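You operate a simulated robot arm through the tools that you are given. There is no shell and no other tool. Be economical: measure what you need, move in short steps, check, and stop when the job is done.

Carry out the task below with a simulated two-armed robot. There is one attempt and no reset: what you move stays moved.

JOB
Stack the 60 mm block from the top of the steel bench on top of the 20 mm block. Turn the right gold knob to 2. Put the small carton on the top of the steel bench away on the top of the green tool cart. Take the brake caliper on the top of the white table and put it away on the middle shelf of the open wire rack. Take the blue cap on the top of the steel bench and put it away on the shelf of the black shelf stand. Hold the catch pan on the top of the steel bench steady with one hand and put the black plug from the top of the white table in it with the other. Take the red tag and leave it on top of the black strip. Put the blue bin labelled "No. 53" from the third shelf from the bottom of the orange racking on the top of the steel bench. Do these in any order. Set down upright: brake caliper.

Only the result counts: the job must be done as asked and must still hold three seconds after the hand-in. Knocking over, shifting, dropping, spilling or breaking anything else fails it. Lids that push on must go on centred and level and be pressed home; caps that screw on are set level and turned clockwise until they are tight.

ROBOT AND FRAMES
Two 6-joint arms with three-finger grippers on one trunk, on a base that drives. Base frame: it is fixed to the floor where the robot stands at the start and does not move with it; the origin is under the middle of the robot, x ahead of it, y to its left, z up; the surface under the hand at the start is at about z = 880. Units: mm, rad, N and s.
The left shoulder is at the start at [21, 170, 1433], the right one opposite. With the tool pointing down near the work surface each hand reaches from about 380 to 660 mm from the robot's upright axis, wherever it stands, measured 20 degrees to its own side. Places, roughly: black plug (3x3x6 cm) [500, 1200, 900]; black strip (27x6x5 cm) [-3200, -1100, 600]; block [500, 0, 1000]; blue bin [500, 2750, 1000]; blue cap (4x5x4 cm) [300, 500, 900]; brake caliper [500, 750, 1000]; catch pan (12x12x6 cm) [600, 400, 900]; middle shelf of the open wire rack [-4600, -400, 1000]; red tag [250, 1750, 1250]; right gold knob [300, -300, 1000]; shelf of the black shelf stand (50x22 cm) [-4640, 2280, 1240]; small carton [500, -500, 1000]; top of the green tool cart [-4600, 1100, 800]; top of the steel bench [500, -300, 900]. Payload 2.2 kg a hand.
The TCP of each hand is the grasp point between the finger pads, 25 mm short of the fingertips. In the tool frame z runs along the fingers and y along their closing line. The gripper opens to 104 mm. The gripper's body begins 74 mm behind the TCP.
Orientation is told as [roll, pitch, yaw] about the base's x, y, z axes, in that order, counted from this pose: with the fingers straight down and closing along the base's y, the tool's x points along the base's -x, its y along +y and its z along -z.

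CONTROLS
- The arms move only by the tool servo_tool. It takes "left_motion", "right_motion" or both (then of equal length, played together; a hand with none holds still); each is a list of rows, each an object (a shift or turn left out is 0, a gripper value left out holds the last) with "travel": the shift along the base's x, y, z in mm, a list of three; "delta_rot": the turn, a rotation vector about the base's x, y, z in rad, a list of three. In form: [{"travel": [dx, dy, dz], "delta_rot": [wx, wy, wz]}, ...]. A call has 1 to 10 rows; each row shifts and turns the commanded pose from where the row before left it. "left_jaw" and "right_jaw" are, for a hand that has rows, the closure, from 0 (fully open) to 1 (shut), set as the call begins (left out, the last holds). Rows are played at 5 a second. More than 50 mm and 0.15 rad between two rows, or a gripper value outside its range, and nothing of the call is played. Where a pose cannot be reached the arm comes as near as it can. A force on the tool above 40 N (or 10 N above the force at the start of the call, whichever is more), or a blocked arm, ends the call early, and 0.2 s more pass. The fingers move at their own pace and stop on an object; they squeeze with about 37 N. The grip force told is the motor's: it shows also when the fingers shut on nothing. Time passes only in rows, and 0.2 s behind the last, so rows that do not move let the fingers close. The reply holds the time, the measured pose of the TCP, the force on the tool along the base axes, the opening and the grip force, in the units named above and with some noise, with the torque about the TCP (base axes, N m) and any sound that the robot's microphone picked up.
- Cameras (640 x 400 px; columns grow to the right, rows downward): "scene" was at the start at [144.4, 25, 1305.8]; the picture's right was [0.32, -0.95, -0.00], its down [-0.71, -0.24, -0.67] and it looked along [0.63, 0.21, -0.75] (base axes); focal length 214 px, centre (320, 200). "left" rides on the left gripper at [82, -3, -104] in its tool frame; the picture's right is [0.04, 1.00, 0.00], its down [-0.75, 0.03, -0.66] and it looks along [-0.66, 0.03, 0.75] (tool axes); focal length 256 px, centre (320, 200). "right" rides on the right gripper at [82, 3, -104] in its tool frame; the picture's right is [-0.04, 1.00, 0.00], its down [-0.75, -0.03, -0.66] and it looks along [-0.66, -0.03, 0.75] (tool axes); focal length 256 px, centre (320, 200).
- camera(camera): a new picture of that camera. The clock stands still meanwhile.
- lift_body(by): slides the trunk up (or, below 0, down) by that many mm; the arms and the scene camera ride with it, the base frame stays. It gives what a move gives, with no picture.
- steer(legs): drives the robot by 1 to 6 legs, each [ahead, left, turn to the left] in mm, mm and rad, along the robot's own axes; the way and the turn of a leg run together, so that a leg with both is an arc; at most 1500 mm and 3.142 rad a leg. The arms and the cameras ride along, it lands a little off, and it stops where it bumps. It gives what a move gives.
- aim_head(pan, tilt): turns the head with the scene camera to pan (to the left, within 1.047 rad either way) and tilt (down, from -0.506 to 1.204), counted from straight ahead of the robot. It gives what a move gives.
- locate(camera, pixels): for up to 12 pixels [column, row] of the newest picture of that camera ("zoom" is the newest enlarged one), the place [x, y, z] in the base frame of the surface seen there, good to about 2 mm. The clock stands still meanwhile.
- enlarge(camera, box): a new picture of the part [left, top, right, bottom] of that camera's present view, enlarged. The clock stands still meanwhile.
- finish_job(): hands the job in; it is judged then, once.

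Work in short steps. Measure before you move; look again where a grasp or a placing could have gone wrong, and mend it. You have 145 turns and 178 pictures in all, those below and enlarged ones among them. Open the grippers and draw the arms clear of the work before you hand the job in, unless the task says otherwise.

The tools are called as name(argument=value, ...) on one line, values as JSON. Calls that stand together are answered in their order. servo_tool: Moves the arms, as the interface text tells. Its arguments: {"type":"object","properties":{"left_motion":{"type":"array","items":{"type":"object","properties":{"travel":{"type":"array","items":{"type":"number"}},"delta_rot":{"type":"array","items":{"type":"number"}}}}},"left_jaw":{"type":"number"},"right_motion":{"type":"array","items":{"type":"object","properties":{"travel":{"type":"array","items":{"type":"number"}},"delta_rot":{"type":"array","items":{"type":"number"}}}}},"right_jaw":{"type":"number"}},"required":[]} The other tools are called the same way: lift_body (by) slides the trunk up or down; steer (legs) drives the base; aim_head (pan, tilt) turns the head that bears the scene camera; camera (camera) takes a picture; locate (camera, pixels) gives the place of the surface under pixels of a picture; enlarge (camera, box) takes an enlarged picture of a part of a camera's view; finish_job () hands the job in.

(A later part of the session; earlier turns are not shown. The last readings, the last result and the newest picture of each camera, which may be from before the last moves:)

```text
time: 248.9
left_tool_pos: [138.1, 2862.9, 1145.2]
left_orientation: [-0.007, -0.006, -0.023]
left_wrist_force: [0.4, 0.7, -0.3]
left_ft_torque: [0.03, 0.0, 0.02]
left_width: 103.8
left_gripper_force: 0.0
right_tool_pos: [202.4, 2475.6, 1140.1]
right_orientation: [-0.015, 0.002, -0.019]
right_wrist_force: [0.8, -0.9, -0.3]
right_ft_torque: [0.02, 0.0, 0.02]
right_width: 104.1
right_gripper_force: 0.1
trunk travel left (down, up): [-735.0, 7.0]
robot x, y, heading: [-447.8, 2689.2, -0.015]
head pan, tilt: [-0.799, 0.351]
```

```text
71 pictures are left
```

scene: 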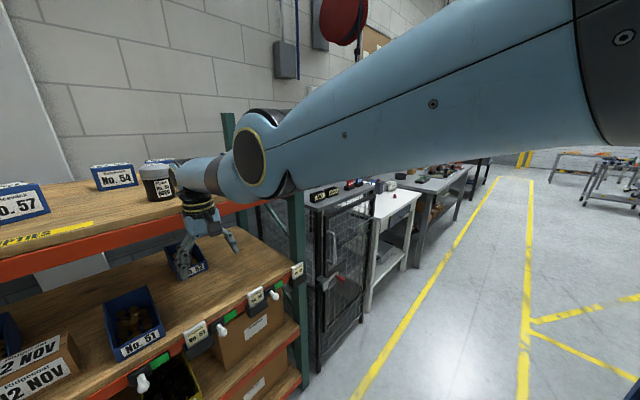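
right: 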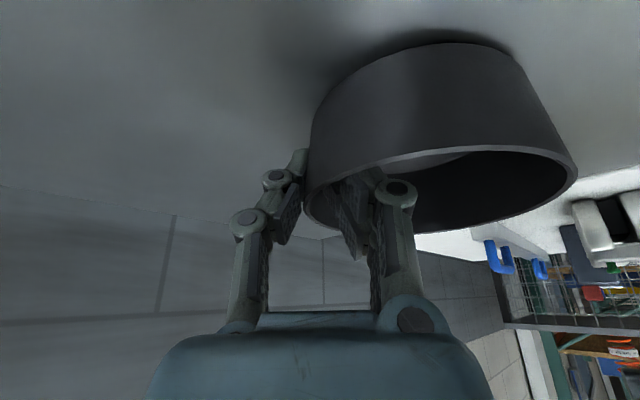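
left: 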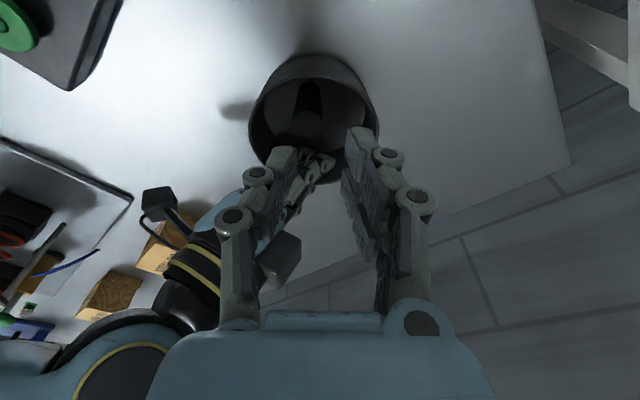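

The right one is No. 52 and front No. 51, so No. 53 should be back-left behind the 12 NOV box. Look and measure.

aim_head(pan=0.3, tilt=0.5)

servo_tool(left_motion=[{"travel": [0, 40, 0]}, {"travel": [0, 40, 0]}, {"travel": [0, 40, 0]}])

enlarge(camera="scene", box=[230, 130, 430, 255])

```text
time: 250.2
left_tool_pos: [137.2, 2863.3, 1145.0]
left_orientation: [-0.007, -0.004, -0.025]
left_wrist_force: [0.5, -0.5, 0.0]
left_ft_torque: [0.01, -0.01, 0.0]
left_width: 104.0
left_gripper_force: 0.0
right_tool_pos: [202.2, 2475.5, 1139.2]
right_orientation: [-0.013, 0.001, -0.018]
right_wrist_force: [-1.5, 0.4, 0.3]
right_ft_torque: [-0.01, 0.03, 0.02]
right_width: 103.9
right_gripper_force: 0.0
trunk travel left (down, up): [-735.0, 7.0]
robot x, y, heading: [-443.0, 2690.3, -0.017]
head pan, tilt: [0.3, 0.499]
```

```text
time: 251.1
left_tool_pos: [137.3, 2987.0, 1146.4]
left_orientation: [-0.01, -0.004, -0.027]
left_wrist_force: [0.3, 0.2, 0.4]
left_ft_torque: [-0.07, -0.01, -0.03]
left_width: 104.1
left_gripper_force: 0.0
right_tool_pos: [202.2, 2475.6, 1141.0]
right_orientation: [-0.013, 0.0, -0.018]
right_wrist_force: [-0.2, 1.1, -0.2]
right_ft_torque: [-0.02, -0.03, -0.02]
right_width: 104.2
right_gripper_force: 0.1
trunk travel left (down, up): [-735.0, 7.0]
robot x, y, heading: [-441.4, 2692.7, -0.016]
head pan, tilt: [0.3, 0.499]
```

```text
3.20 times, centred on (330, 192) of scene
```

zoom: 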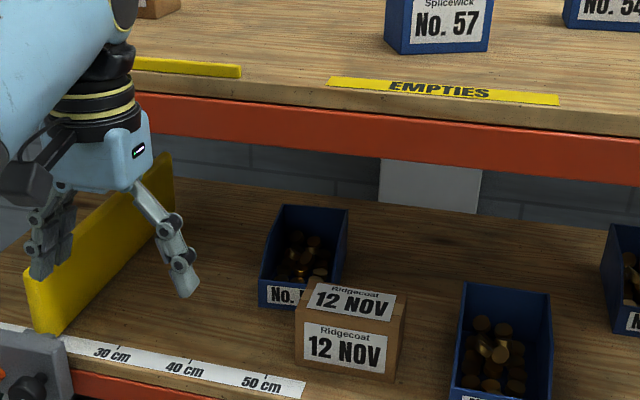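

Measure bin, obstruction box, shelf edges from this zoom.

locate(camera="zoom", pixels=[[285, 207], [345, 210], [262, 285], [330, 275], [262, 303], [333, 285], [303, 310], [400, 320], [300, 360], [370, 140], [400, 112], [170, 160]])

locate(camera="zoom", pixels=[[240, 300], [60, 325], [300, 255], [268, 280], [315, 280], [462, 380], [550, 300], [200, 395], [345, 240], [340, 282], [120, 385], [600, 300]])

```text
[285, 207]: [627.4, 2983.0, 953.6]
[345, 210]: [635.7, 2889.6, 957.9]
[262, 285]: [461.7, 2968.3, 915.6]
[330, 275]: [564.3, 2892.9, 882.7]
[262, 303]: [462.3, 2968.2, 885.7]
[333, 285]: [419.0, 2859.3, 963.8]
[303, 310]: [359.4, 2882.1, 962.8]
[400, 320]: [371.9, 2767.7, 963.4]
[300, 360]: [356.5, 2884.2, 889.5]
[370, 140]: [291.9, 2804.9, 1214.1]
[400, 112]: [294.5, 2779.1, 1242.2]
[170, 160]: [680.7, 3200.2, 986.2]
```

```text
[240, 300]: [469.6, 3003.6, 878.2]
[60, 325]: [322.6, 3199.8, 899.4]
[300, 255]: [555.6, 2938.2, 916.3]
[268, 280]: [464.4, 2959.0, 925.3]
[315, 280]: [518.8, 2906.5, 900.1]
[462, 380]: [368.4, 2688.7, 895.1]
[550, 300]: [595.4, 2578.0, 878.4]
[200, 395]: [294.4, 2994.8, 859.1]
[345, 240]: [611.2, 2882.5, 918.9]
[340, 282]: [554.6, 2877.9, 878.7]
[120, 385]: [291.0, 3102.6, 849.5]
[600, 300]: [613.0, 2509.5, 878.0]
```

Shelf z=878, front x=291, beam underside ~1190; bin 53 spans x≈462–635, y≈2887–2980. I'll reach in with the left hand pitched −1.0 rad; first tuck the right hand to the side and pitch the left.

servo_tool(right_motion=[{"travel": [-44, -21, 0]}, {"travel": [-44, -21, 0]}, {"travel": [-44, -21, 0]}, {"travel": [-44, -21, 0]}, {"travel": [-44, -21, 0]}, {"travel": [-44, -21, 0]}, {"travel": [-44, -21, 0]}, {"travel": [-44, -21, 0]}, {"travel": [-44, -21, 0]}, {"travel": [-44, -21, 0]}], left_motion=[{"delta_rot": [0, -0.12, 0]}, {"delta_rot": [0, -0.12, 0]}, {"travel": [0, 0, 20], "delta_rot": [0, -0.12, 0]}, {"travel": [0, 0, 20], "delta_rot": [0, -0.12, 0]}, {"travel": [0, 0, 20], "delta_rot": [0, -0.12, 0]}, {"travel": [0, 0, 20], "delta_rot": [0, -0.12, 0]}, {"travel": [0, 0, 20], "delta_rot": [0, -0.12, 0]}, {"delta_rot": [0, -0.12, 0]}, {"delta_rot": [0, -0.04, 0.02]}, {}])

lift_body(by=-250)

camera(camera="scene")

camera(camera="left")

```text
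time: 253.2
left_tool_pos: [137.6, 2984.3, 1244.7]
left_orientation: [0.031, -1.006, -0.023]
left_wrist_force: [1.1, -0.1, 0.2]
left_ft_torque: [-0.02, -0.01, 0.01]
left_width: 104.1
left_gripper_force: 0.2
right_tool_pos: [-210.6, 2276.7, 1126.4]
right_orientation: [-0.01, 0.004, -0.019]
right_wrist_force: [-0.1, 0.1, 0.0]
right_ft_torque: [0.02, 0.05, -0.04]
right_width: 103.9
right_gripper_force: 0.1
right hand out of reach, approached as far as the arm can: row 4, 5, 10
trunk travel left (down, up): [-735.0, 7.0]
robot x, y, heading: [-446.0, 2687.8, -0.019]
head pan, tilt: [0.3, 0.499]
```

```text
time: 255.8
left_tool_pos: [136.1, 2983.0, 996.1]
left_orientation: [0.031, -1.006, -0.027]
left_wrist_force: [0.0, 0.7, 0.6]
left_ft_torque: [0.0, -0.01, -0.01]
left_width: 103.9
left_gripper_force: 0.1
right_tool_pos: [-210.6, 2272.4, 875.5]
right_orientation: [-0.012, 0.001, -0.019]
right_wrist_force: [-0.7, -0.2, -0.6]
right_ft_torque: [-0.01, -0.03, -0.01]
right_width: 103.7
right_gripper_force: 0.0
trunk travel left (down, up): [-485.0, 257.0]
robot x, y, heading: [-444.2, 2687.3, -0.018]
head pan, tilt: [0.3, 0.499]
```

```text
69 pictures are left
```

scene: 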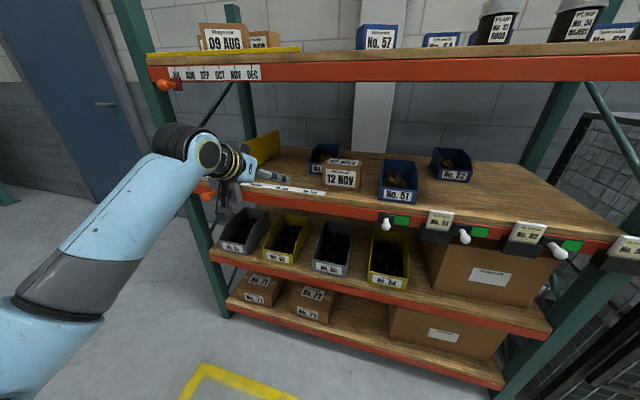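

```text
68 pictures are left
```

left: 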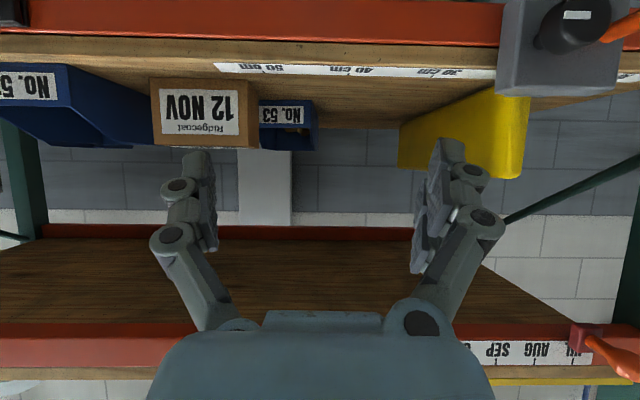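

No. 53 confirmed. Measure beam underside and shelf front, bin details from this view, then shift the hand to y≈2932 and drive in part way.

locate(camera="scene", pixels=[[350, 78], [350, 60], [320, 146], [338, 148], [312, 160], [328, 164], [325, 160], [361, 165], [327, 158], [255, 150]])

servo_tool(left_motion=[{"travel": [0, -25, 8], "delta_rot": [0, 0, 0.03]}, {"travel": [0, -27, 8]}, {}])

steer(legs=[[200, 0, 0.018]])

camera(camera="left")

camera(camera="scene")

```text
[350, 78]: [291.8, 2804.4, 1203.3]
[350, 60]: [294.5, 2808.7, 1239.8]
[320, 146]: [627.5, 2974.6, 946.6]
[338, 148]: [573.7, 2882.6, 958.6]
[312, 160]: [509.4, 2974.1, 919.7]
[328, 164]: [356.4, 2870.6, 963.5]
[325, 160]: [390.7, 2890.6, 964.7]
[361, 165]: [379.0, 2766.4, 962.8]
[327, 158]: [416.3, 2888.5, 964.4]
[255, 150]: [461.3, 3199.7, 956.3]
```

```text
time: 256.6
left_tool_pos: [137.5, 2930.6, 1012.8]
left_orientation: [0.032, -1.004, 0.001]
left_wrist_force: [-0.2, -0.2, -0.3]
left_ft_torque: [-0.01, 0.02, 0.0]
left_width: 104.0
left_gripper_force: 0.1
right_tool_pos: [-210.1, 2272.7, 875.8]
right_orientation: [-0.014, 0.002, -0.017]
right_wrist_force: [0.2, 0.4, 0.6]
right_ft_torque: [-0.01, 0.01, 0.0]
right_width: 104.0
right_gripper_force: 0.0
trunk travel left (down, up): [-485.0, 257.0]
robot x, y, heading: [-442.4, 2688.0, -0.018]
head pan, tilt: [0.3, 0.499]
```

```text
time: 258.2
left_tool_pos: [332.1, 2939.6, 1011.3]
left_orientation: [0.031, -1.004, 0.023]
left_wrist_force: [-0.2, 0.5, -1.0]
left_ft_torque: [0.02, 0.02, 0.01]
left_width: 104.1
left_gripper_force: 0.2
right_tool_pos: [-3.9, 2275.5, 874.9]
right_orientation: [-0.014, 0.002, 0.0]
right_wrist_force: [-0.3, 0.3, -0.1]
right_ft_torque: [0.0, 0.01, -0.02]
right_width: 103.9
right_gripper_force: 0.1
trunk travel left (down, up): [-485.0, 257.0]
robot x, y, heading: [-248.3, 2688.6, 0.002]
head pan, tilt: [0.3, 0.499]
```

```text
67 pictures are left
```

left: 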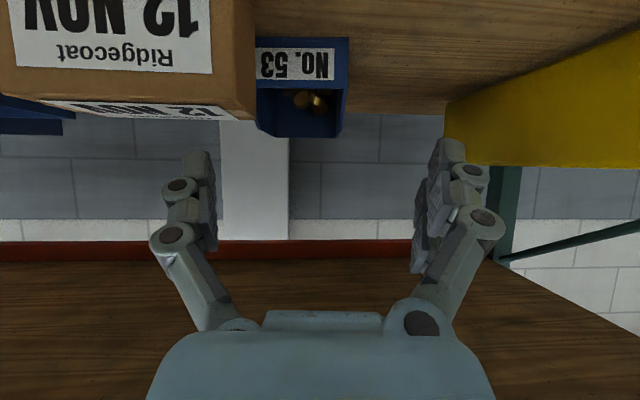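

```text
66 pictures are left
```

scene: 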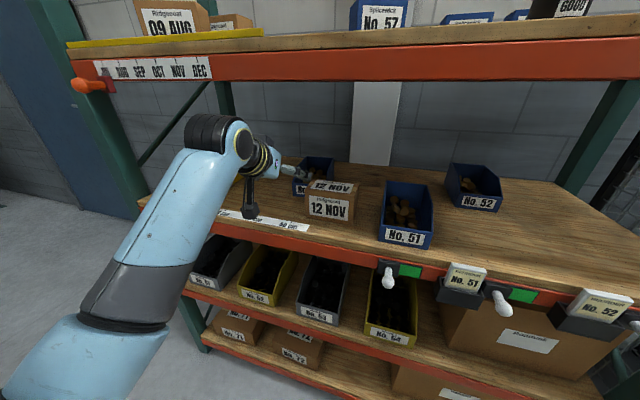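

Measure the bin from the left camera: front edges at cols 256/348.

locate(camera="left", pixels=[[262, 60], [345, 60], [260, 84], [346, 86], [344, 115], [341, 134], [262, 130], [300, 134], [347, 70], [265, 118], [243, 70], [245, 112]])

locate(camera="scene", pixels=[[303, 157], [333, 159], [293, 182], [331, 178], [294, 192], [318, 157], [334, 175]])

```text
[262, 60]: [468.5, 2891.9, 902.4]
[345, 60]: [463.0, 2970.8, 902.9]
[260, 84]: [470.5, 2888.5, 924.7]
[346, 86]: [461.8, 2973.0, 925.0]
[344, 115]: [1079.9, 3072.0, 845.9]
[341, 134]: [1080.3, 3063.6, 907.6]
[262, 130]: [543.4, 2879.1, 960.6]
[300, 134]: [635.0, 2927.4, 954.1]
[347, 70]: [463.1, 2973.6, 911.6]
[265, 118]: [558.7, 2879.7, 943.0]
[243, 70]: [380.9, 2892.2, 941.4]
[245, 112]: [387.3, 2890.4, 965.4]
```

```text
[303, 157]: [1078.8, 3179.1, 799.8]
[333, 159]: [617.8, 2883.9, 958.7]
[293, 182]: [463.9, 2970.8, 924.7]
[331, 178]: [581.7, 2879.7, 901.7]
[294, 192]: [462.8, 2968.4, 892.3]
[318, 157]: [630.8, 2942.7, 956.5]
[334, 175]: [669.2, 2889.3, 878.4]
```

The bin width matters versus the 104 mm opening; measure identical bin No. 51 precisely.

enlarge(camera="scene", box=[280, 145, 450, 255])

locate(camera="zoom", pixels=[[372, 285], [580, 318], [372, 318], [570, 350], [400, 140], [575, 155], [385, 220], [578, 240], [60, 130], [52, 165], [185, 100], [190, 60]])

```text
3.64 times, centred on (365, 200) of scene
```

zoom: 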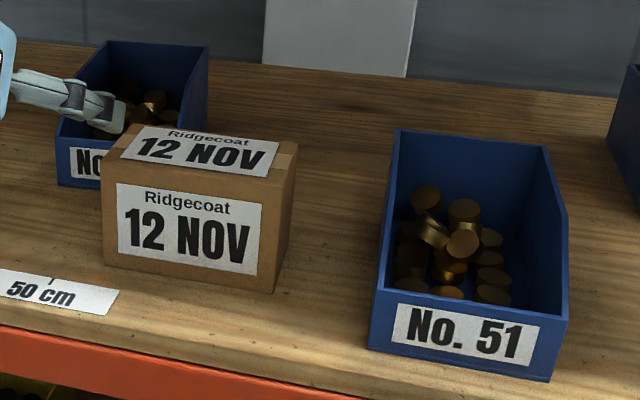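

```text
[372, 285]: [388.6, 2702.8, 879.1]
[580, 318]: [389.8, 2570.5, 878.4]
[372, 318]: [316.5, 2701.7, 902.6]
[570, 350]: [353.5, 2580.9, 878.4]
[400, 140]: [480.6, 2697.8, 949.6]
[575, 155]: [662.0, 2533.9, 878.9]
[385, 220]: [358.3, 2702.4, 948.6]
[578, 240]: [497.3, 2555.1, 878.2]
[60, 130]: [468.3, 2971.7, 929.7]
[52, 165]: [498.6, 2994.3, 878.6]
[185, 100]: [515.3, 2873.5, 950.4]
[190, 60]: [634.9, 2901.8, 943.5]
```

locate(camera="zoom", pixels=[[562, 250], [562, 312], [550, 374], [371, 346], [377, 294], [376, 286], [564, 225], [545, 150], [382, 240], [180, 60], [200, 70], [203, 110]])

```text
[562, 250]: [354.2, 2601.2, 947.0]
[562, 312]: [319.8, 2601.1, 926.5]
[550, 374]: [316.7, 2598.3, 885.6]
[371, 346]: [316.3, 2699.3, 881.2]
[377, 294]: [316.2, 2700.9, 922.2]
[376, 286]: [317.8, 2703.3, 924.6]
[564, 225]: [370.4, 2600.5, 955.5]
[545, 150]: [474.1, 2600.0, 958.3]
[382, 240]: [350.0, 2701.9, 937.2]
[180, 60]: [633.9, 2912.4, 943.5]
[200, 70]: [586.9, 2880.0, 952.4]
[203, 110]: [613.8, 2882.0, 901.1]
```

Bin walls are ~102 mm apart—too wide to span. I'll pinch the left wall near its middle with the left hand (pitch −1.0), then test-lift and watch the torque. Prepare the hand and drive in.

servo_tool(left_jaw=0.6, left_motion=[{"travel": [0, 20, -8], "delta_rot": [-0.017, 0, 0.016]}, {"travel": [0, 18, -8]}, {}])

steer(legs=[[150, 0, 0]])

camera(camera="left")

camera(camera="scene")

```text
time: 259.0
left_tool_pos: [331.0, 2979.4, 996.6]
left_orientation: [0.0, -1.006, 0.066]
left_wrist_force: [-0.2, -0.3, 0.1]
left_ft_torque: [0.03, 0.03, 0.0]
left_width: 41.7
left_gripper_force: 0.1
right_tool_pos: [-3.3, 2275.7, 873.8]
right_orientation: [-0.014, 0.001, 0.003]
right_wrist_force: [-0.9, -0.7, 0.6]
right_ft_torque: [-0.02, 0.04, -0.03]
right_width: 104.1
right_gripper_force: 0.0
trunk travel left (down, up): [-485.0, 257.0]
robot x, y, heading: [-246.6, 2684.0, 0.001]
head pan, tilt: [0.3, 0.499]
```

```text
time: 260.4
left_tool_pos: [486.3, 2978.6, 995.9]
left_orientation: [0.0, -1.004, 0.065]
left_wrist_force: [1.1, 0.3, -0.5]
left_ft_torque: [0.0, 0.01, -0.01]
left_width: 41.7
left_gripper_force: 0.1
right_tool_pos: [150.7, 2274.9, 874.5]
right_orientation: [-0.013, 0.002, 0.0]
right_wrist_force: [0.7, 0.5, 0.2]
right_ft_torque: [-0.01, 0.04, -0.02]
right_width: 103.9
right_gripper_force: 0.0
trunk travel left (down, up): [-485.0, 257.0]
robot x, y, heading: [-94.5, 2687.6, 0.001]
head pan, tilt: [0.3, 0.499]
```

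```text
64 pictures are left
```

left: 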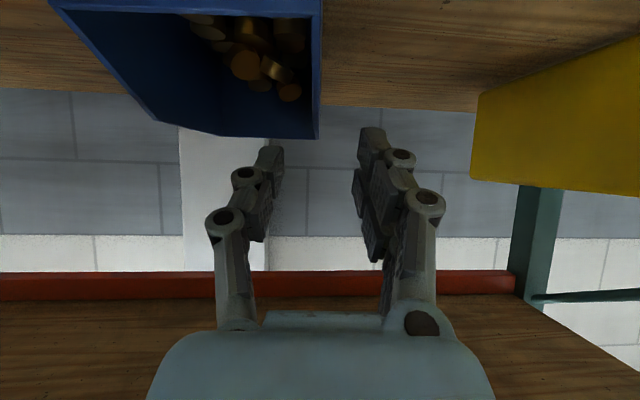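

```text
63 pictures are left
```

scene: 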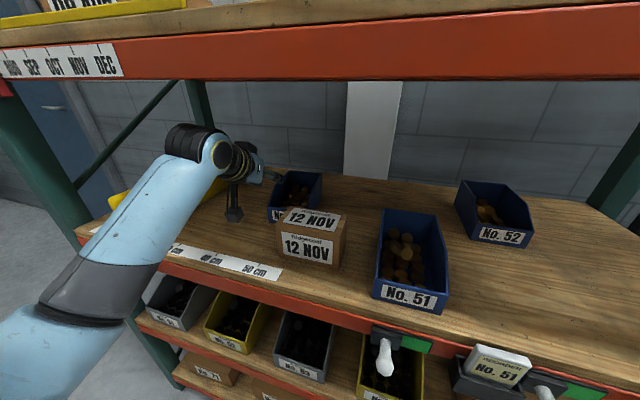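

Measure the left wall rim in the left image.

locate(camera="left", pixels=[[319, 120], [318, 80], [317, 40], [315, 120], [313, 80], [250, 138], [318, 135], [120, 70], [250, 65], [290, 90]])

```text
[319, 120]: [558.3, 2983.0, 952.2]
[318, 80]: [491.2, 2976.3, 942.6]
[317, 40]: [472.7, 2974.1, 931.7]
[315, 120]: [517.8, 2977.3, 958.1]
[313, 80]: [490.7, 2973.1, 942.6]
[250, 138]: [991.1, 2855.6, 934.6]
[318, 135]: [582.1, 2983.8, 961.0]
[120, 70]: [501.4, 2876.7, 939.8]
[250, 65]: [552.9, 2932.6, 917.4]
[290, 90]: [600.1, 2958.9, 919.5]
```

Wall centre at x=552 is y≈2980 (yaw ≈0.085). Drive 50 more, adjust, and descend to z≈938 around the wall.

steer(legs=[[55, 0, 0]])

servo_tool(left_motion=[{"travel": [8, 1, 0], "delta_rot": [0, 0, 0.02]}, {}])

camera(camera="left")

```text
time: 261.4
left_tool_pos: [540.9, 2979.1, 994.3]
left_orientation: [0.0, -1.002, 0.066]
left_wrist_force: [-0.1, 0.0, 0.5]
left_ft_torque: [-0.04, 0.01, 0.01]
left_width: 41.5
left_gripper_force: 0.2
right_tool_pos: [207.3, 2276.3, 873.7]
right_orientation: [-0.015, 0.003, 0.004]
right_wrist_force: [0.7, -0.2, 0.4]
right_ft_torque: [0.01, 0.06, -0.04]
right_width: 104.1
right_gripper_force: 0.0
trunk travel left (down, up): [-485.0, 257.0]
robot x, y, heading: [-34.6, 2687.5, 0.001]
head pan, tilt: [0.3, 0.499]
```

```text
time: 261.9
left_tool_pos: [546.5, 2980.4, 997.4]
left_orientation: [-0.001, -1.006, 0.088]
left_wrist_force: [-0.1, -0.4, -0.3]
left_ft_torque: [-0.01, 0.02, 0.01]
left_width: 41.6
left_gripper_force: 0.0
right_tool_pos: [205.4, 2275.6, 875.3]
right_orientation: [-0.014, -0.001, 0.003]
right_wrist_force: [0.4, -1.1, -0.6]
right_ft_torque: [-0.02, 0.02, 0.02]
right_width: 104.1
right_gripper_force: 0.1
trunk travel left (down, up): [-485.0, 257.0]
robot x, y, heading: [-40.1, 2687.5, 0.007]
head pan, tilt: [0.3, 0.499]
```

```text
62 pictures are left
```

left: 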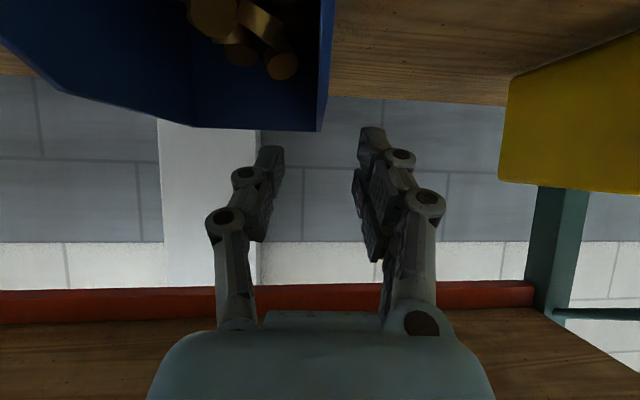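

Wall lies between the fingers. Lower 58 mm, then close.

servo_tool(left_motion=[{"travel": [1, 1, -15]}, {"travel": [1, 0, -15]}, {"travel": [1, 0, -15]}, {"travel": [0, 0, -13]}, {}])

servo_tool(left_jaw=1, left_motion=[{}, {}, {}, {}])

camera(camera="left")

```text
time: 263.1
left_tool_pos: [550.4, 2981.6, 937.3]
left_orientation: [0.0, -1.005, 0.086]
left_wrist_force: [0.0, -0.6, -0.5]
left_ft_torque: [0.01, 0.02, -0.04]
left_width: 41.5
left_gripper_force: 0.1
right_tool_pos: [205.7, 2276.0, 874.4]
right_orientation: [-0.013, 0.001, 0.004]
right_wrist_force: [0.4, -0.5, -0.4]
right_ft_torque: [-0.02, -0.01, 0.0]
right_width: 103.8
right_gripper_force: 0.0
trunk travel left (down, up): [-485.0, 257.0]
robot x, y, heading: [-38.2, 2685.5, 0.003]
head pan, tilt: [0.3, 0.499]
```

```text
time: 264.1
left_tool_pos: [549.7, 2983.1, 938.3]
left_orientation: [0.0, -1.005, 0.086]
left_wrist_force: [0.3, -1.9, 0.4]
left_ft_torque: [-0.14, -0.08, 0.09]
left_width: 5.9
left_gripper_force: 32.9
right_tool_pos: [204.0, 2275.9, 874.8]
right_orientation: [-0.014, 0.001, 0.004]
right_wrist_force: [-1.1, 0.2, 0.0]
right_ft_torque: [-0.01, -0.02, 0.0]
right_width: 103.9
right_gripper_force: 0.0
trunk travel left (down, up): [-485.0, 257.0]
robot x, y, heading: [-40.7, 2686.2, -0.001]
head pan, tilt: [0.3, 0.499]
```

```text
61 pictures are left
```

left: 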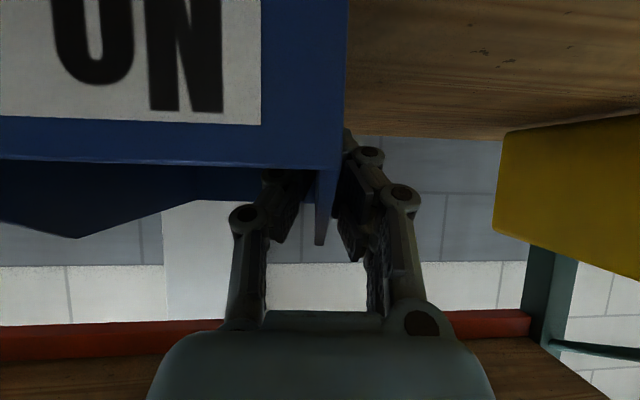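

Pinched (5.9 mm). Test-lift by 8 mm with the trunk and read force/torque.

lift_body(by=8)

enlarge(camera="scene", box=[230, 150, 390, 270])

```text
time: 264.7
left_tool_pos: [551.1, 2982.9, 945.7]
left_orientation: [0.0, -1.003, 0.086]
left_wrist_force: [0.2, 0.7, -2.0]
left_ft_torque: [-0.01, 0.16, 0.0]
left_width: 6.0
left_gripper_force: 33.1
right_tool_pos: [205.4, 2276.0, 882.9]
right_orientation: [-0.013, 0.004, 0.002]
right_wrist_force: [-0.1, -0.2, -0.2]
right_ft_torque: [0.02, 0.01, -0.02]
right_width: 103.9
right_gripper_force: 0.1
trunk travel left (down, up): [-493.0, 249.0]
robot x, y, heading: [-40.0, 2691.4, 0.002]
head pan, tilt: [0.3, 0.499]
```

```text
3.33 times, centred on (310, 210) of scene
```

zoom: 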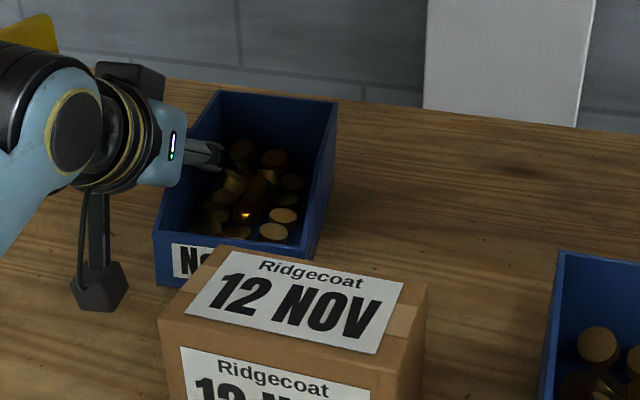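

Only 2 N so far, looks good. Lift 14 mm more and recheck level.

lift_body(by=14)

enlarge(camera="scene", box=[230, 150, 390, 270])

camera(camera="left")

```text
time: 265.3
left_tool_pos: [549.3, 2982.0, 959.2]
left_orientation: [0.0, -1.002, 0.087]
left_wrist_force: [-0.6, 0.2, -4.0]
left_ft_torque: [0.2, 0.08, -0.02]
left_width: 5.9
left_gripper_force: 33.1
right_tool_pos: [204.6, 2275.8, 896.4]
right_orientation: [-0.014, 0.003, 0.002]
right_wrist_force: [0.4, 0.0, -1.2]
right_ft_torque: [0.05, 0.0, 0.03]
right_width: 103.8
right_gripper_force: 0.1
trunk travel left (down, up): [-507.0, 235.0]
robot x, y, heading: [-35.6, 2687.0, 0.004]
head pan, tilt: [0.3, 0.499]
```

```text
3.33 times, centred on (310, 210) of scene
```

zoom: 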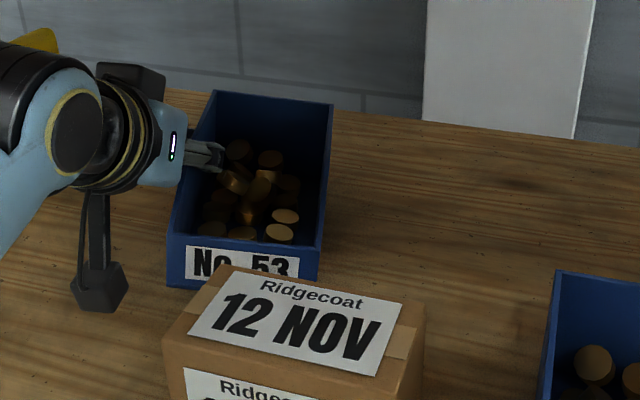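

```text
58 pictures are left
```

left: 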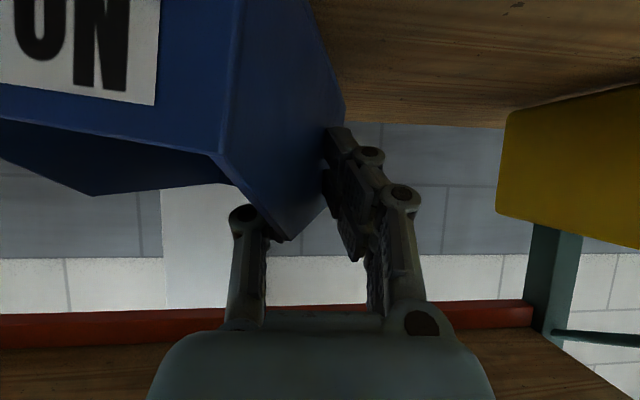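

The bin is carried (4 N). Check its tilt: measure rim corners.

locate(camera="zoom", pixels=[[218, 95], [330, 106], [172, 240], [316, 252], [170, 280], [314, 262], [270, 97], [325, 180]])

```text
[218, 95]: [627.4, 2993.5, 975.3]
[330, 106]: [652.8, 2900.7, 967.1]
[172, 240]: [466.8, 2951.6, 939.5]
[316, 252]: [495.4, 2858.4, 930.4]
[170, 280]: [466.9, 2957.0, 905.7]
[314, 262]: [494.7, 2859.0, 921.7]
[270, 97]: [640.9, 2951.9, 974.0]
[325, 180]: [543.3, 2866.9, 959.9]
```

Tilt only ~5°. Shift left 55 mm so its front-right corner clears the 12 NOV box, then check.

steer(legs=[[0, 55, 0]])

enlarge(camera="scene", box=[230, 150, 390, 270])

locate(camera="zoom", pixels=[[250, 275], [280, 260], [300, 260], [320, 250], [230, 275]])

```text
time: 266.3
left_tool_pos: [548.8, 3038.5, 960.1]
left_orientation: [-0.003, -1.004, 0.091]
left_wrist_force: [-0.6, 0.6, -4.2]
left_ft_torque: [0.19, 0.06, -0.04]
left_width: 5.9
left_gripper_force: 33.5
right_tool_pos: [205.3, 2332.3, 897.6]
right_orientation: [-0.016, 0.001, 0.004]
right_wrist_force: [0.2, 0.0, 0.8]
right_ft_torque: [-0.07, 0.01, -0.01]
right_width: 104.0
right_gripper_force: 0.0
trunk travel left (down, up): [-507.0, 235.0]
robot x, y, heading: [-38.4, 2740.2, 0.005]
head pan, tilt: [0.3, 0.499]
```

```text
3.33 times, centred on (310, 210) of scene
```

zoom: 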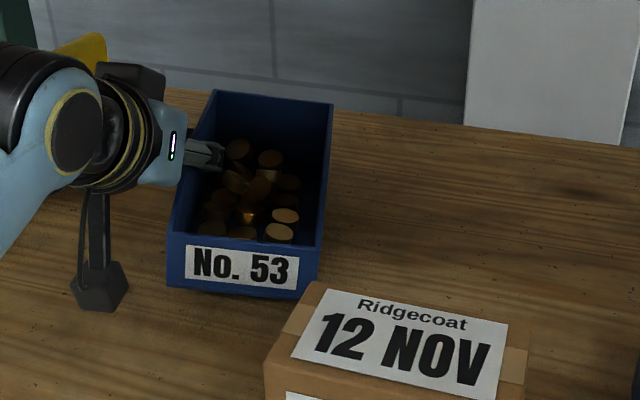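

```text
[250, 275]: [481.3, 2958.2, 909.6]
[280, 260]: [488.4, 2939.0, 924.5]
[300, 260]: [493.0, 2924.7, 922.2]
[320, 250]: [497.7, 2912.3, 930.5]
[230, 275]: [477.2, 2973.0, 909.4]
```

Corner clears the box by ~20 mm. Back straight out 570, tuck the right hand further back, and drive right toward the bench.

steer(legs=[[-570, 0, 0]])

servo_tool(right_motion=[{"travel": [-40, 0, 10]}, {"travel": [-40, 0, 10]}, {"travel": [-40, 0, 10]}, {"travel": [-40, 0, 10]}, {"travel": [-30, 0, 10]}])

lift_body(by=60)

camera(camera="scene")

```text
time: 269.6
left_tool_pos: [-24.2, 3037.8, 959.9]
left_orientation: [0.001, -1.006, 0.092]
left_wrist_force: [0.5, -0.3, -4.7]
left_ft_torque: [0.19, 0.08, -0.01]
left_width: 5.8
left_gripper_force: 33.2
right_tool_pos: [-365.9, 2330.1, 897.3]
right_orientation: [-0.015, 0.001, 0.007]
right_wrist_force: [0.7, 0.2, -0.1]
right_ft_torque: [0.0, 0.01, 0.04]
right_width: 104.2
right_gripper_force: 0.1
trunk travel left (down, up): [-507.0, 235.0]
robot x, y, heading: [-610.7, 2741.7, 0.003]
head pan, tilt: [0.3, 0.499]
```

```text
time: 270.8
left_tool_pos: [-23.1, 3038.1, 960.7]
left_orientation: [0.003, -1.004, 0.09]
left_wrist_force: [-0.3, -0.4, -4.6]
left_ft_torque: [0.25, 0.09, -0.03]
left_width: 6.0
left_gripper_force: 33.3
right_tool_pos: [-377.0, 2339.3, 897.4]
right_orientation: [-0.014, 0.001, 0.006]
right_wrist_force: [-0.3, 0.7, -0.2]
right_ft_torque: [-0.05, 0.01, -0.01]
right_width: 103.9
right_gripper_force: 0.1
right hand out of reach, approached as far as the arm can: row 1, 2, 3, 4, 5
trunk travel left (down, up): [-507.0, 235.0]
robot x, y, heading: [-612.4, 2740.9, 0.007]
head pan, tilt: [0.3, 0.499]
```

```text
time: 271.8
left_tool_pos: [-23.2, 3037.4, 1017.9]
left_orientation: [0.002, -1.003, 0.092]
left_wrist_force: [0.2, -0.7, -4.9]
left_ft_torque: [0.18, 0.09, 0.0]
left_width: 6.1
left_gripper_force: 33.4
right_tool_pos: [-374.0, 2338.6, 956.2]
right_orientation: [-0.014, 0.001, 0.007]
right_wrist_force: [0.2, 0.2, -0.5]
right_ft_torque: [0.01, 0.01, 0.05]
right_width: 103.7
right_gripper_force: 0.2
trunk travel left (down, up): [-567.0, 175.0]
robot x, y, heading: [-607.8, 2744.5, 0.006]
head pan, tilt: [0.3, 0.499]
```

```text
56 pictures are left
```

scene: 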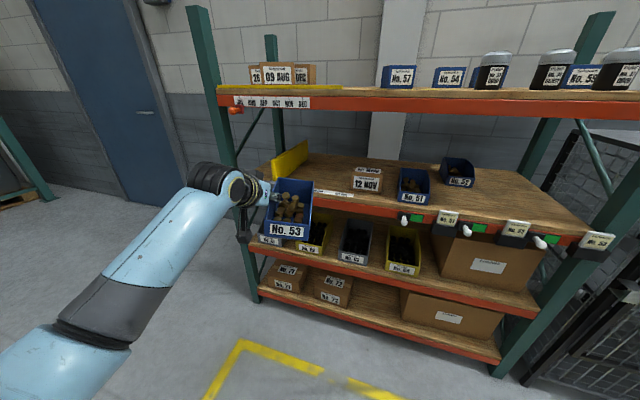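

Bin No. 53 is out and upright. Swing the right hand outward so it stays clear of the bench, then drive to x=-608,y≈-15.

servo_tool(right_motion=[{"travel": [0, -40, 0]}, {"travel": [0, -40, 0]}, {"travel": [-35, -30, 0]}, {"travel": [-35, -30, 0]}, {"travel": [-35, -30, 0]}, {"travel": [-30, -20, 0]}])

steer(legs=[[0, -1400, 0], [0, -1360, 0]])

aim_head(pan=0.2, tilt=0.6)

camera(camera="scene")

```text
time: 273.2
left_tool_pos: [-23.9, 3037.1, 1019.7]
left_orientation: [0.002, -1.003, 0.091]
left_wrist_force: [0.0, 0.7, -5.1]
left_ft_torque: [0.21, 0.09, 0.04]
left_width: 6.1
left_gripper_force: 33.6
right_tool_pos: [-374.0, 2330.6, 955.4]
right_orientation: [-0.012, 0.003, 0.008]
right_wrist_force: [0.2, 0.3, -0.7]
right_ft_torque: [-0.01, -0.01, 0.0]
right_width: 104.0
right_gripper_force: 0.1
right hand out of reach, approached as far as the arm can: row 1, 2, 3, 4, 5, 6
trunk travel left (down, up): [-567.0, 175.0]
robot x, y, heading: [-612.8, 2740.0, 0.008]
head pan, tilt: [0.3, 0.499]
```

```text
time: 286.6
left_tool_pos: [-16.2, 257.5, 1020.8]
left_orientation: [0.002, -1.004, 0.076]
left_wrist_force: [0.7, 0.7, -3.7]
left_ft_torque: [0.21, 0.06, 0.01]
left_width: 5.9
left_gripper_force: 34.0
right_tool_pos: [-377.7, -444.4, 956.6]
right_orientation: [-0.012, 0.004, -0.005]
right_wrist_force: [-0.4, 0.7, -1.0]
right_ft_torque: [0.05, -0.02, 0.01]
right_width: 104.2
right_gripper_force: 0.1
trunk travel left (down, up): [-567.0, 175.0]
robot x, y, heading: [-608.7, -30.3, -0.011]
head pan, tilt: [0.3, 0.499]
```

```text
time: 287.3
left_tool_pos: [-15.9, 259.5, 1019.5]
left_orientation: [0.001, -1.004, 0.074]
left_wrist_force: [-1.2, -0.3, -4.5]
left_ft_torque: [0.21, 0.07, 0.0]
left_width: 6.2
left_gripper_force: 33.3
right_tool_pos: [-377.4, -444.5, 957.5]
right_orientation: [-0.013, 0.004, -0.008]
right_wrist_force: [-0.2, 0.3, 0.1]
right_ft_torque: [-0.01, 0.0, 0.01]
right_width: 103.8
right_gripper_force: 0.1
trunk travel left (down, up): [-567.0, 175.0]
robot x, y, heading: [-608.8, -29.5, -0.009]
head pan, tilt: [0.201, 0.6]
```

```text
55 pictures are left
```

scene: 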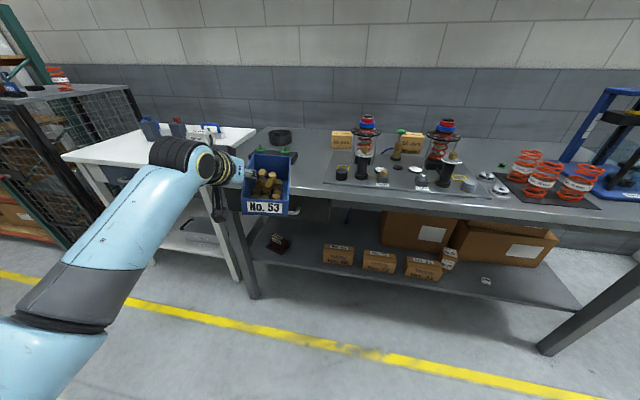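

The right hand can't tuck further, so I'll turn the robot right 0.27 rad: this squares the bin with the bench and pulls the right hand back. Raise 60, turn, go left 316, then ahead ~340 and look.

lift_body(by=60)

steer(legs=[[0, 0, -0.27], [0, 316, 0], [350, 0, 0]])

aim_head(pan=0.4, tilt=0.75)

camera(camera="scene")

```text
time: 288.3
left_tool_pos: [-16.7, 258.6, 1079.8]
left_orientation: [0.002, -1.002, 0.074]
left_wrist_force: [-0.1, -0.3, -4.4]
left_ft_torque: [0.22, 0.1, 0.01]
left_width: 6.0
left_gripper_force: 33.7
right_tool_pos: [-378.4, -443.4, 1015.2]
right_orientation: [-0.012, 0.004, -0.006]
right_wrist_force: [0.6, 0.0, -0.1]
right_ft_torque: [0.0, 0.0, -0.02]
right_width: 103.9
right_gripper_force: 0.1
trunk travel left (down, up): [-627.0, 115.0]
robot x, y, heading: [-608.0, -28.9, -0.008]
head pan, tilt: [0.201, 0.6]
```

```text
time: 293.1
left_tool_pos: [456.6, 296.0, 1079.7]
left_orientation: [0.002, -1.004, -0.194]
left_wrist_force: [0.2, -0.2, -4.5]
left_ft_torque: [0.22, -0.01, 0.0]
left_width: 6.0
left_gripper_force: 33.6
right_tool_pos: [-78.5, -282.5, 1016.4]
right_orientation: [-0.011, 0.004, -0.278]
right_wrist_force: [-0.6, 0.3, -0.8]
right_ft_torque: [0.01, 0.05, 0.02]
right_width: 104.0
right_gripper_force: 0.1
trunk travel left (down, up): [-627.0, 115.0]
robot x, y, heading: [-191.1, 179.7, -0.281]
head pan, tilt: [0.201, 0.6]
```

```text
time: 293.9
left_tool_pos: [456.4, 296.1, 1079.1]
left_orientation: [0.002, -1.002, -0.196]
left_wrist_force: [0.1, 0.1, -4.6]
left_ft_torque: [0.24, 0.04, 0.01]
left_width: 6.2
left_gripper_force: 33.8
right_tool_pos: [-79.8, -283.0, 1016.8]
right_orientation: [-0.011, 0.003, -0.277]
right_wrist_force: [0.1, -0.3, 0.3]
right_ft_torque: [0.0, -0.04, -0.02]
right_width: 104.0
right_gripper_force: 0.0
trunk travel left (down, up): [-627.0, 115.0]
robot x, y, heading: [-192.9, 174.1, -0.281]
head pan, tilt: [0.4, 0.75]
```

```text
54 pictures are left
```

scene: 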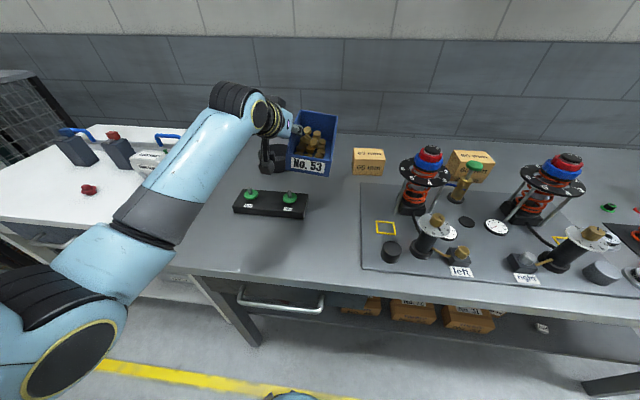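

Measure bin corners, the board's back edge, and the 65 mm block.

locate(camera="scene", pixels=[[302, 112], [336, 116], [289, 155], [331, 160], [289, 170], [329, 176], [237, 193], [308, 197], [354, 150], [355, 175], [384, 170], [310, 215]])

enlarge(camera="scene", box=[240, 90, 400, 220])

```text
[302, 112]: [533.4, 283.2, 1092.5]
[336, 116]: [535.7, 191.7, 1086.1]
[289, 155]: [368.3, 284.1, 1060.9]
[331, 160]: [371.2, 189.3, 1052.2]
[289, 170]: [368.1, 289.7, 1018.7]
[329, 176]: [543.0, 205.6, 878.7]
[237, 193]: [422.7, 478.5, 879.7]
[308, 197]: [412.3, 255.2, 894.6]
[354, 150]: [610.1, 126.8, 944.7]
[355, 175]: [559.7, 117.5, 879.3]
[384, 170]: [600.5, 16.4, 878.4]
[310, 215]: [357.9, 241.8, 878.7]
```

```text
3.08 times, centred on (320, 155) of scene
```

zoom: 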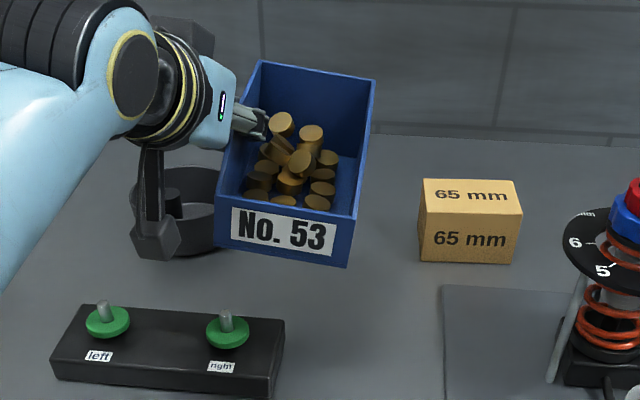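

Bin is level enough and square to the bench (x 368–536, y 190–288). Drive (105 ahead, 25 left) to put it at about (560,232), then check.

steer(legs=[[105, 25, 0]])

lift_body(by=-100)

enlarge(camera="scene", box=[240, 90, 400, 220])

locate(camera="zoom", pixels=[[290, 260], [330, 290], [345, 262], [225, 265], [440, 240], [300, 330]])

```text
time: 295.0
left_tool_pos: [565.3, 290.2, 1079.0]
left_orientation: [0.001, -1.001, -0.193]
left_wrist_force: [0.8, 0.0, -5.8]
left_ft_torque: [0.24, -0.02, 0.02]
left_width: 6.0
left_gripper_force: 33.3
right_tool_pos: [31.2, -289.2, 1017.2]
right_orientation: [-0.012, 0.004, -0.277]
right_wrist_force: [-0.1, -0.3, -1.6]
right_ft_torque: [-0.02, 0.03, -0.01]
right_width: 103.8
right_gripper_force: 0.1
trunk travel left (down, up): [-627.0, 115.0]
robot x, y, heading: [-86.5, 170.0, -0.279]
head pan, tilt: [0.4, 0.75]
```

```text
time: 296.4
left_tool_pos: [565.6, 290.3, 979.8]
left_orientation: [0.001, -1.001, -0.195]
left_wrist_force: [-0.3, -0.5, -4.8]
left_ft_torque: [0.22, -0.03, 0.02]
left_width: 5.8
left_gripper_force: 33.2
right_tool_pos: [31.2, -285.9, 916.1]
right_orientation: [-0.009, 0.006, -0.277]
right_wrist_force: [-0.1, -0.6, 0.0]
right_ft_torque: [0.03, -0.01, 0.0]
right_width: 104.1
right_gripper_force: 0.0
trunk travel left (down, up): [-527.0, 215.0]
robot x, y, heading: [-77.8, 169.1, -0.283]
head pan, tilt: [0.4, 0.75]
```

```text
3.08 times, centred on (320, 155) of scene
```

zoom: 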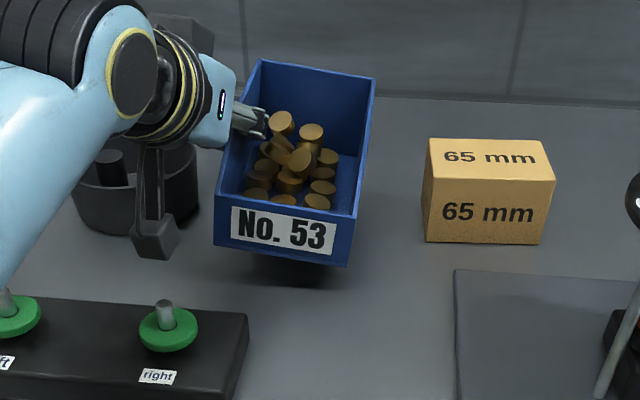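

```text
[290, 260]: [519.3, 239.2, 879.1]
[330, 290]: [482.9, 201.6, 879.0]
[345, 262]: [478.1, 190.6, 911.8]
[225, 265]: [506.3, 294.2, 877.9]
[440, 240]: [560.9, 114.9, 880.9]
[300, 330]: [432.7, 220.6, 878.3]
```

Right front bottom corner is ~31 mm above the bench. Lower 28, then small steps to touch.

lift_body(by=-28)

lift_body(by=-5)

lift_body(by=-4)

enlarge(camera="scene", box=[240, 80, 400, 210])

```text
time: 297.1
left_tool_pos: [565.6, 290.0, 951.7]
left_orientation: [0.003, -1.005, -0.194]
left_wrist_force: [-0.6, -1.1, -3.8]
left_ft_torque: [0.1, 0.06, 0.04]
left_width: 6.3
left_gripper_force: 33.1
right_tool_pos: [31.3, -287.3, 887.9]
right_orientation: [-0.005, 0.008, -0.274]
right_wrist_force: [-0.3, 0.7, -0.5]
right_ft_torque: [0.01, 0.0, 0.03]
right_width: 104.1
right_gripper_force: 0.1
trunk travel left (down, up): [-499.0, 243.0]
robot x, y, heading: [-79.2, 170.5, -0.278]
head pan, tilt: [0.4, 0.75]
```

```text
time: 297.6
left_tool_pos: [564.8, 290.4, 945.5]
left_orientation: [-0.001, -1.003, -0.194]
left_wrist_force: [0.0, -1.0, -1.6]
left_ft_torque: [-0.18, 0.28, 0.19]
left_width: 5.9
left_gripper_force: 33.0
right_tool_pos: [30.9, -286.4, 882.9]
right_orientation: [-0.007, 0.008, -0.274]
right_wrist_force: [-0.5, -0.4, -0.2]
right_ft_torque: [0.03, 0.01, 0.04]
right_width: 103.9
right_gripper_force: 0.1
trunk travel left (down, up): [-494.0, 248.0]
robot x, y, heading: [-81.8, 170.5, -0.28]
head pan, tilt: [0.4, 0.75]
```

```text
time: 298.2
left_tool_pos: [565.2, 290.2, 942.0]
left_orientation: [0.001, -1.002, -0.193]
left_wrist_force: [1.0, -0.5, -0.3]
left_ft_torque: [-0.24, 0.36, 0.2]
left_width: 6.1
left_gripper_force: 33.3
right_tool_pos: [31.4, -287.0, 879.2]
right_orientation: [-0.007, 0.009, -0.273]
right_wrist_force: [-0.5, 0.4, 0.5]
right_ft_torque: [-0.01, -0.01, 0.03]
right_width: 103.9
right_gripper_force: 0.0
trunk travel left (down, up): [-490.0, 252.0]
robot x, y, heading: [-82.4, 172.5, -0.277]
head pan, tilt: [0.4, 0.75]
```

```text
3.08 times, centred on (320, 145) of scene
```

zoom: 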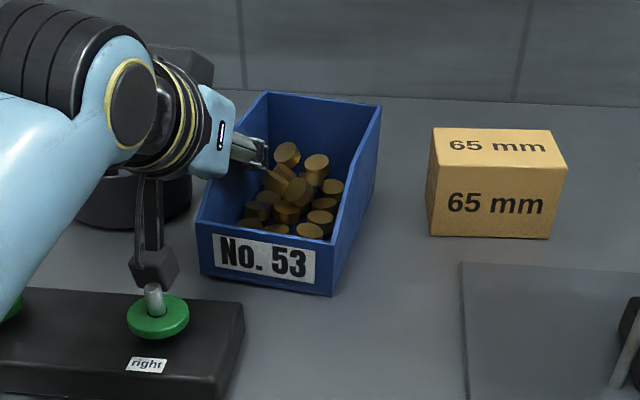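

The bin rests flat on the bench. Open slightly (pan is close on the other side), then raise the trunk straight up.

servo_tool(left_jaw=0.84, left_motion=[{}, {}, {}])

lift_body(by=150)

camera(camera="scene")

```text
time: 299.0
left_tool_pos: [564.8, 290.1, 941.9]
left_orientation: [0.002, -1.002, -0.193]
left_wrist_force: [-0.1, -0.3, -0.3]
left_ft_torque: [-0.04, 0.02, -0.03]
left_width: 16.6
left_gripper_force: 0.1
right_tool_pos: [31.5, -285.8, 879.6]
right_orientation: [-0.008, 0.007, -0.274]
right_wrist_force: [-0.7, 0.3, -0.6]
right_ft_torque: [0.01, 0.03, -0.01]
right_width: 104.1
right_gripper_force: 0.1
trunk travel left (down, up): [-490.0, 252.0]
robot x, y, heading: [-80.8, 174.8, -0.281]
head pan, tilt: [0.4, 0.75]
```

```text
time: 300.7
left_tool_pos: [564.7, 290.4, 1091.5]
left_orientation: [0.002, -1.006, -0.192]
left_wrist_force: [0.1, -0.1, -0.8]
left_ft_torque: [-0.02, -0.02, -0.01]
left_width: 16.9
left_gripper_force: 0.1
right_tool_pos: [30.0, -286.4, 1028.1]
right_orientation: [-0.007, 0.007, -0.274]
right_wrist_force: [0.0, 0.3, -0.5]
right_ft_torque: [0.01, 0.02, -0.04]
right_width: 103.9
right_gripper_force: 0.1
trunk travel left (down, up): [-640.0, 102.0]
robot x, y, heading: [-79.8, 172.9, -0.278]
head pan, tilt: [0.4, 0.75]
```

```text
50 pictures are left
```

scene: 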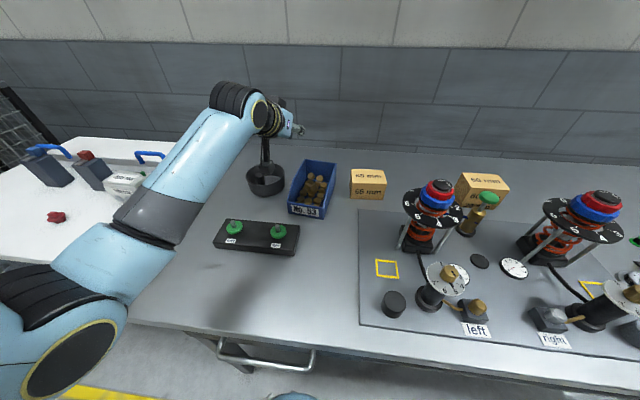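

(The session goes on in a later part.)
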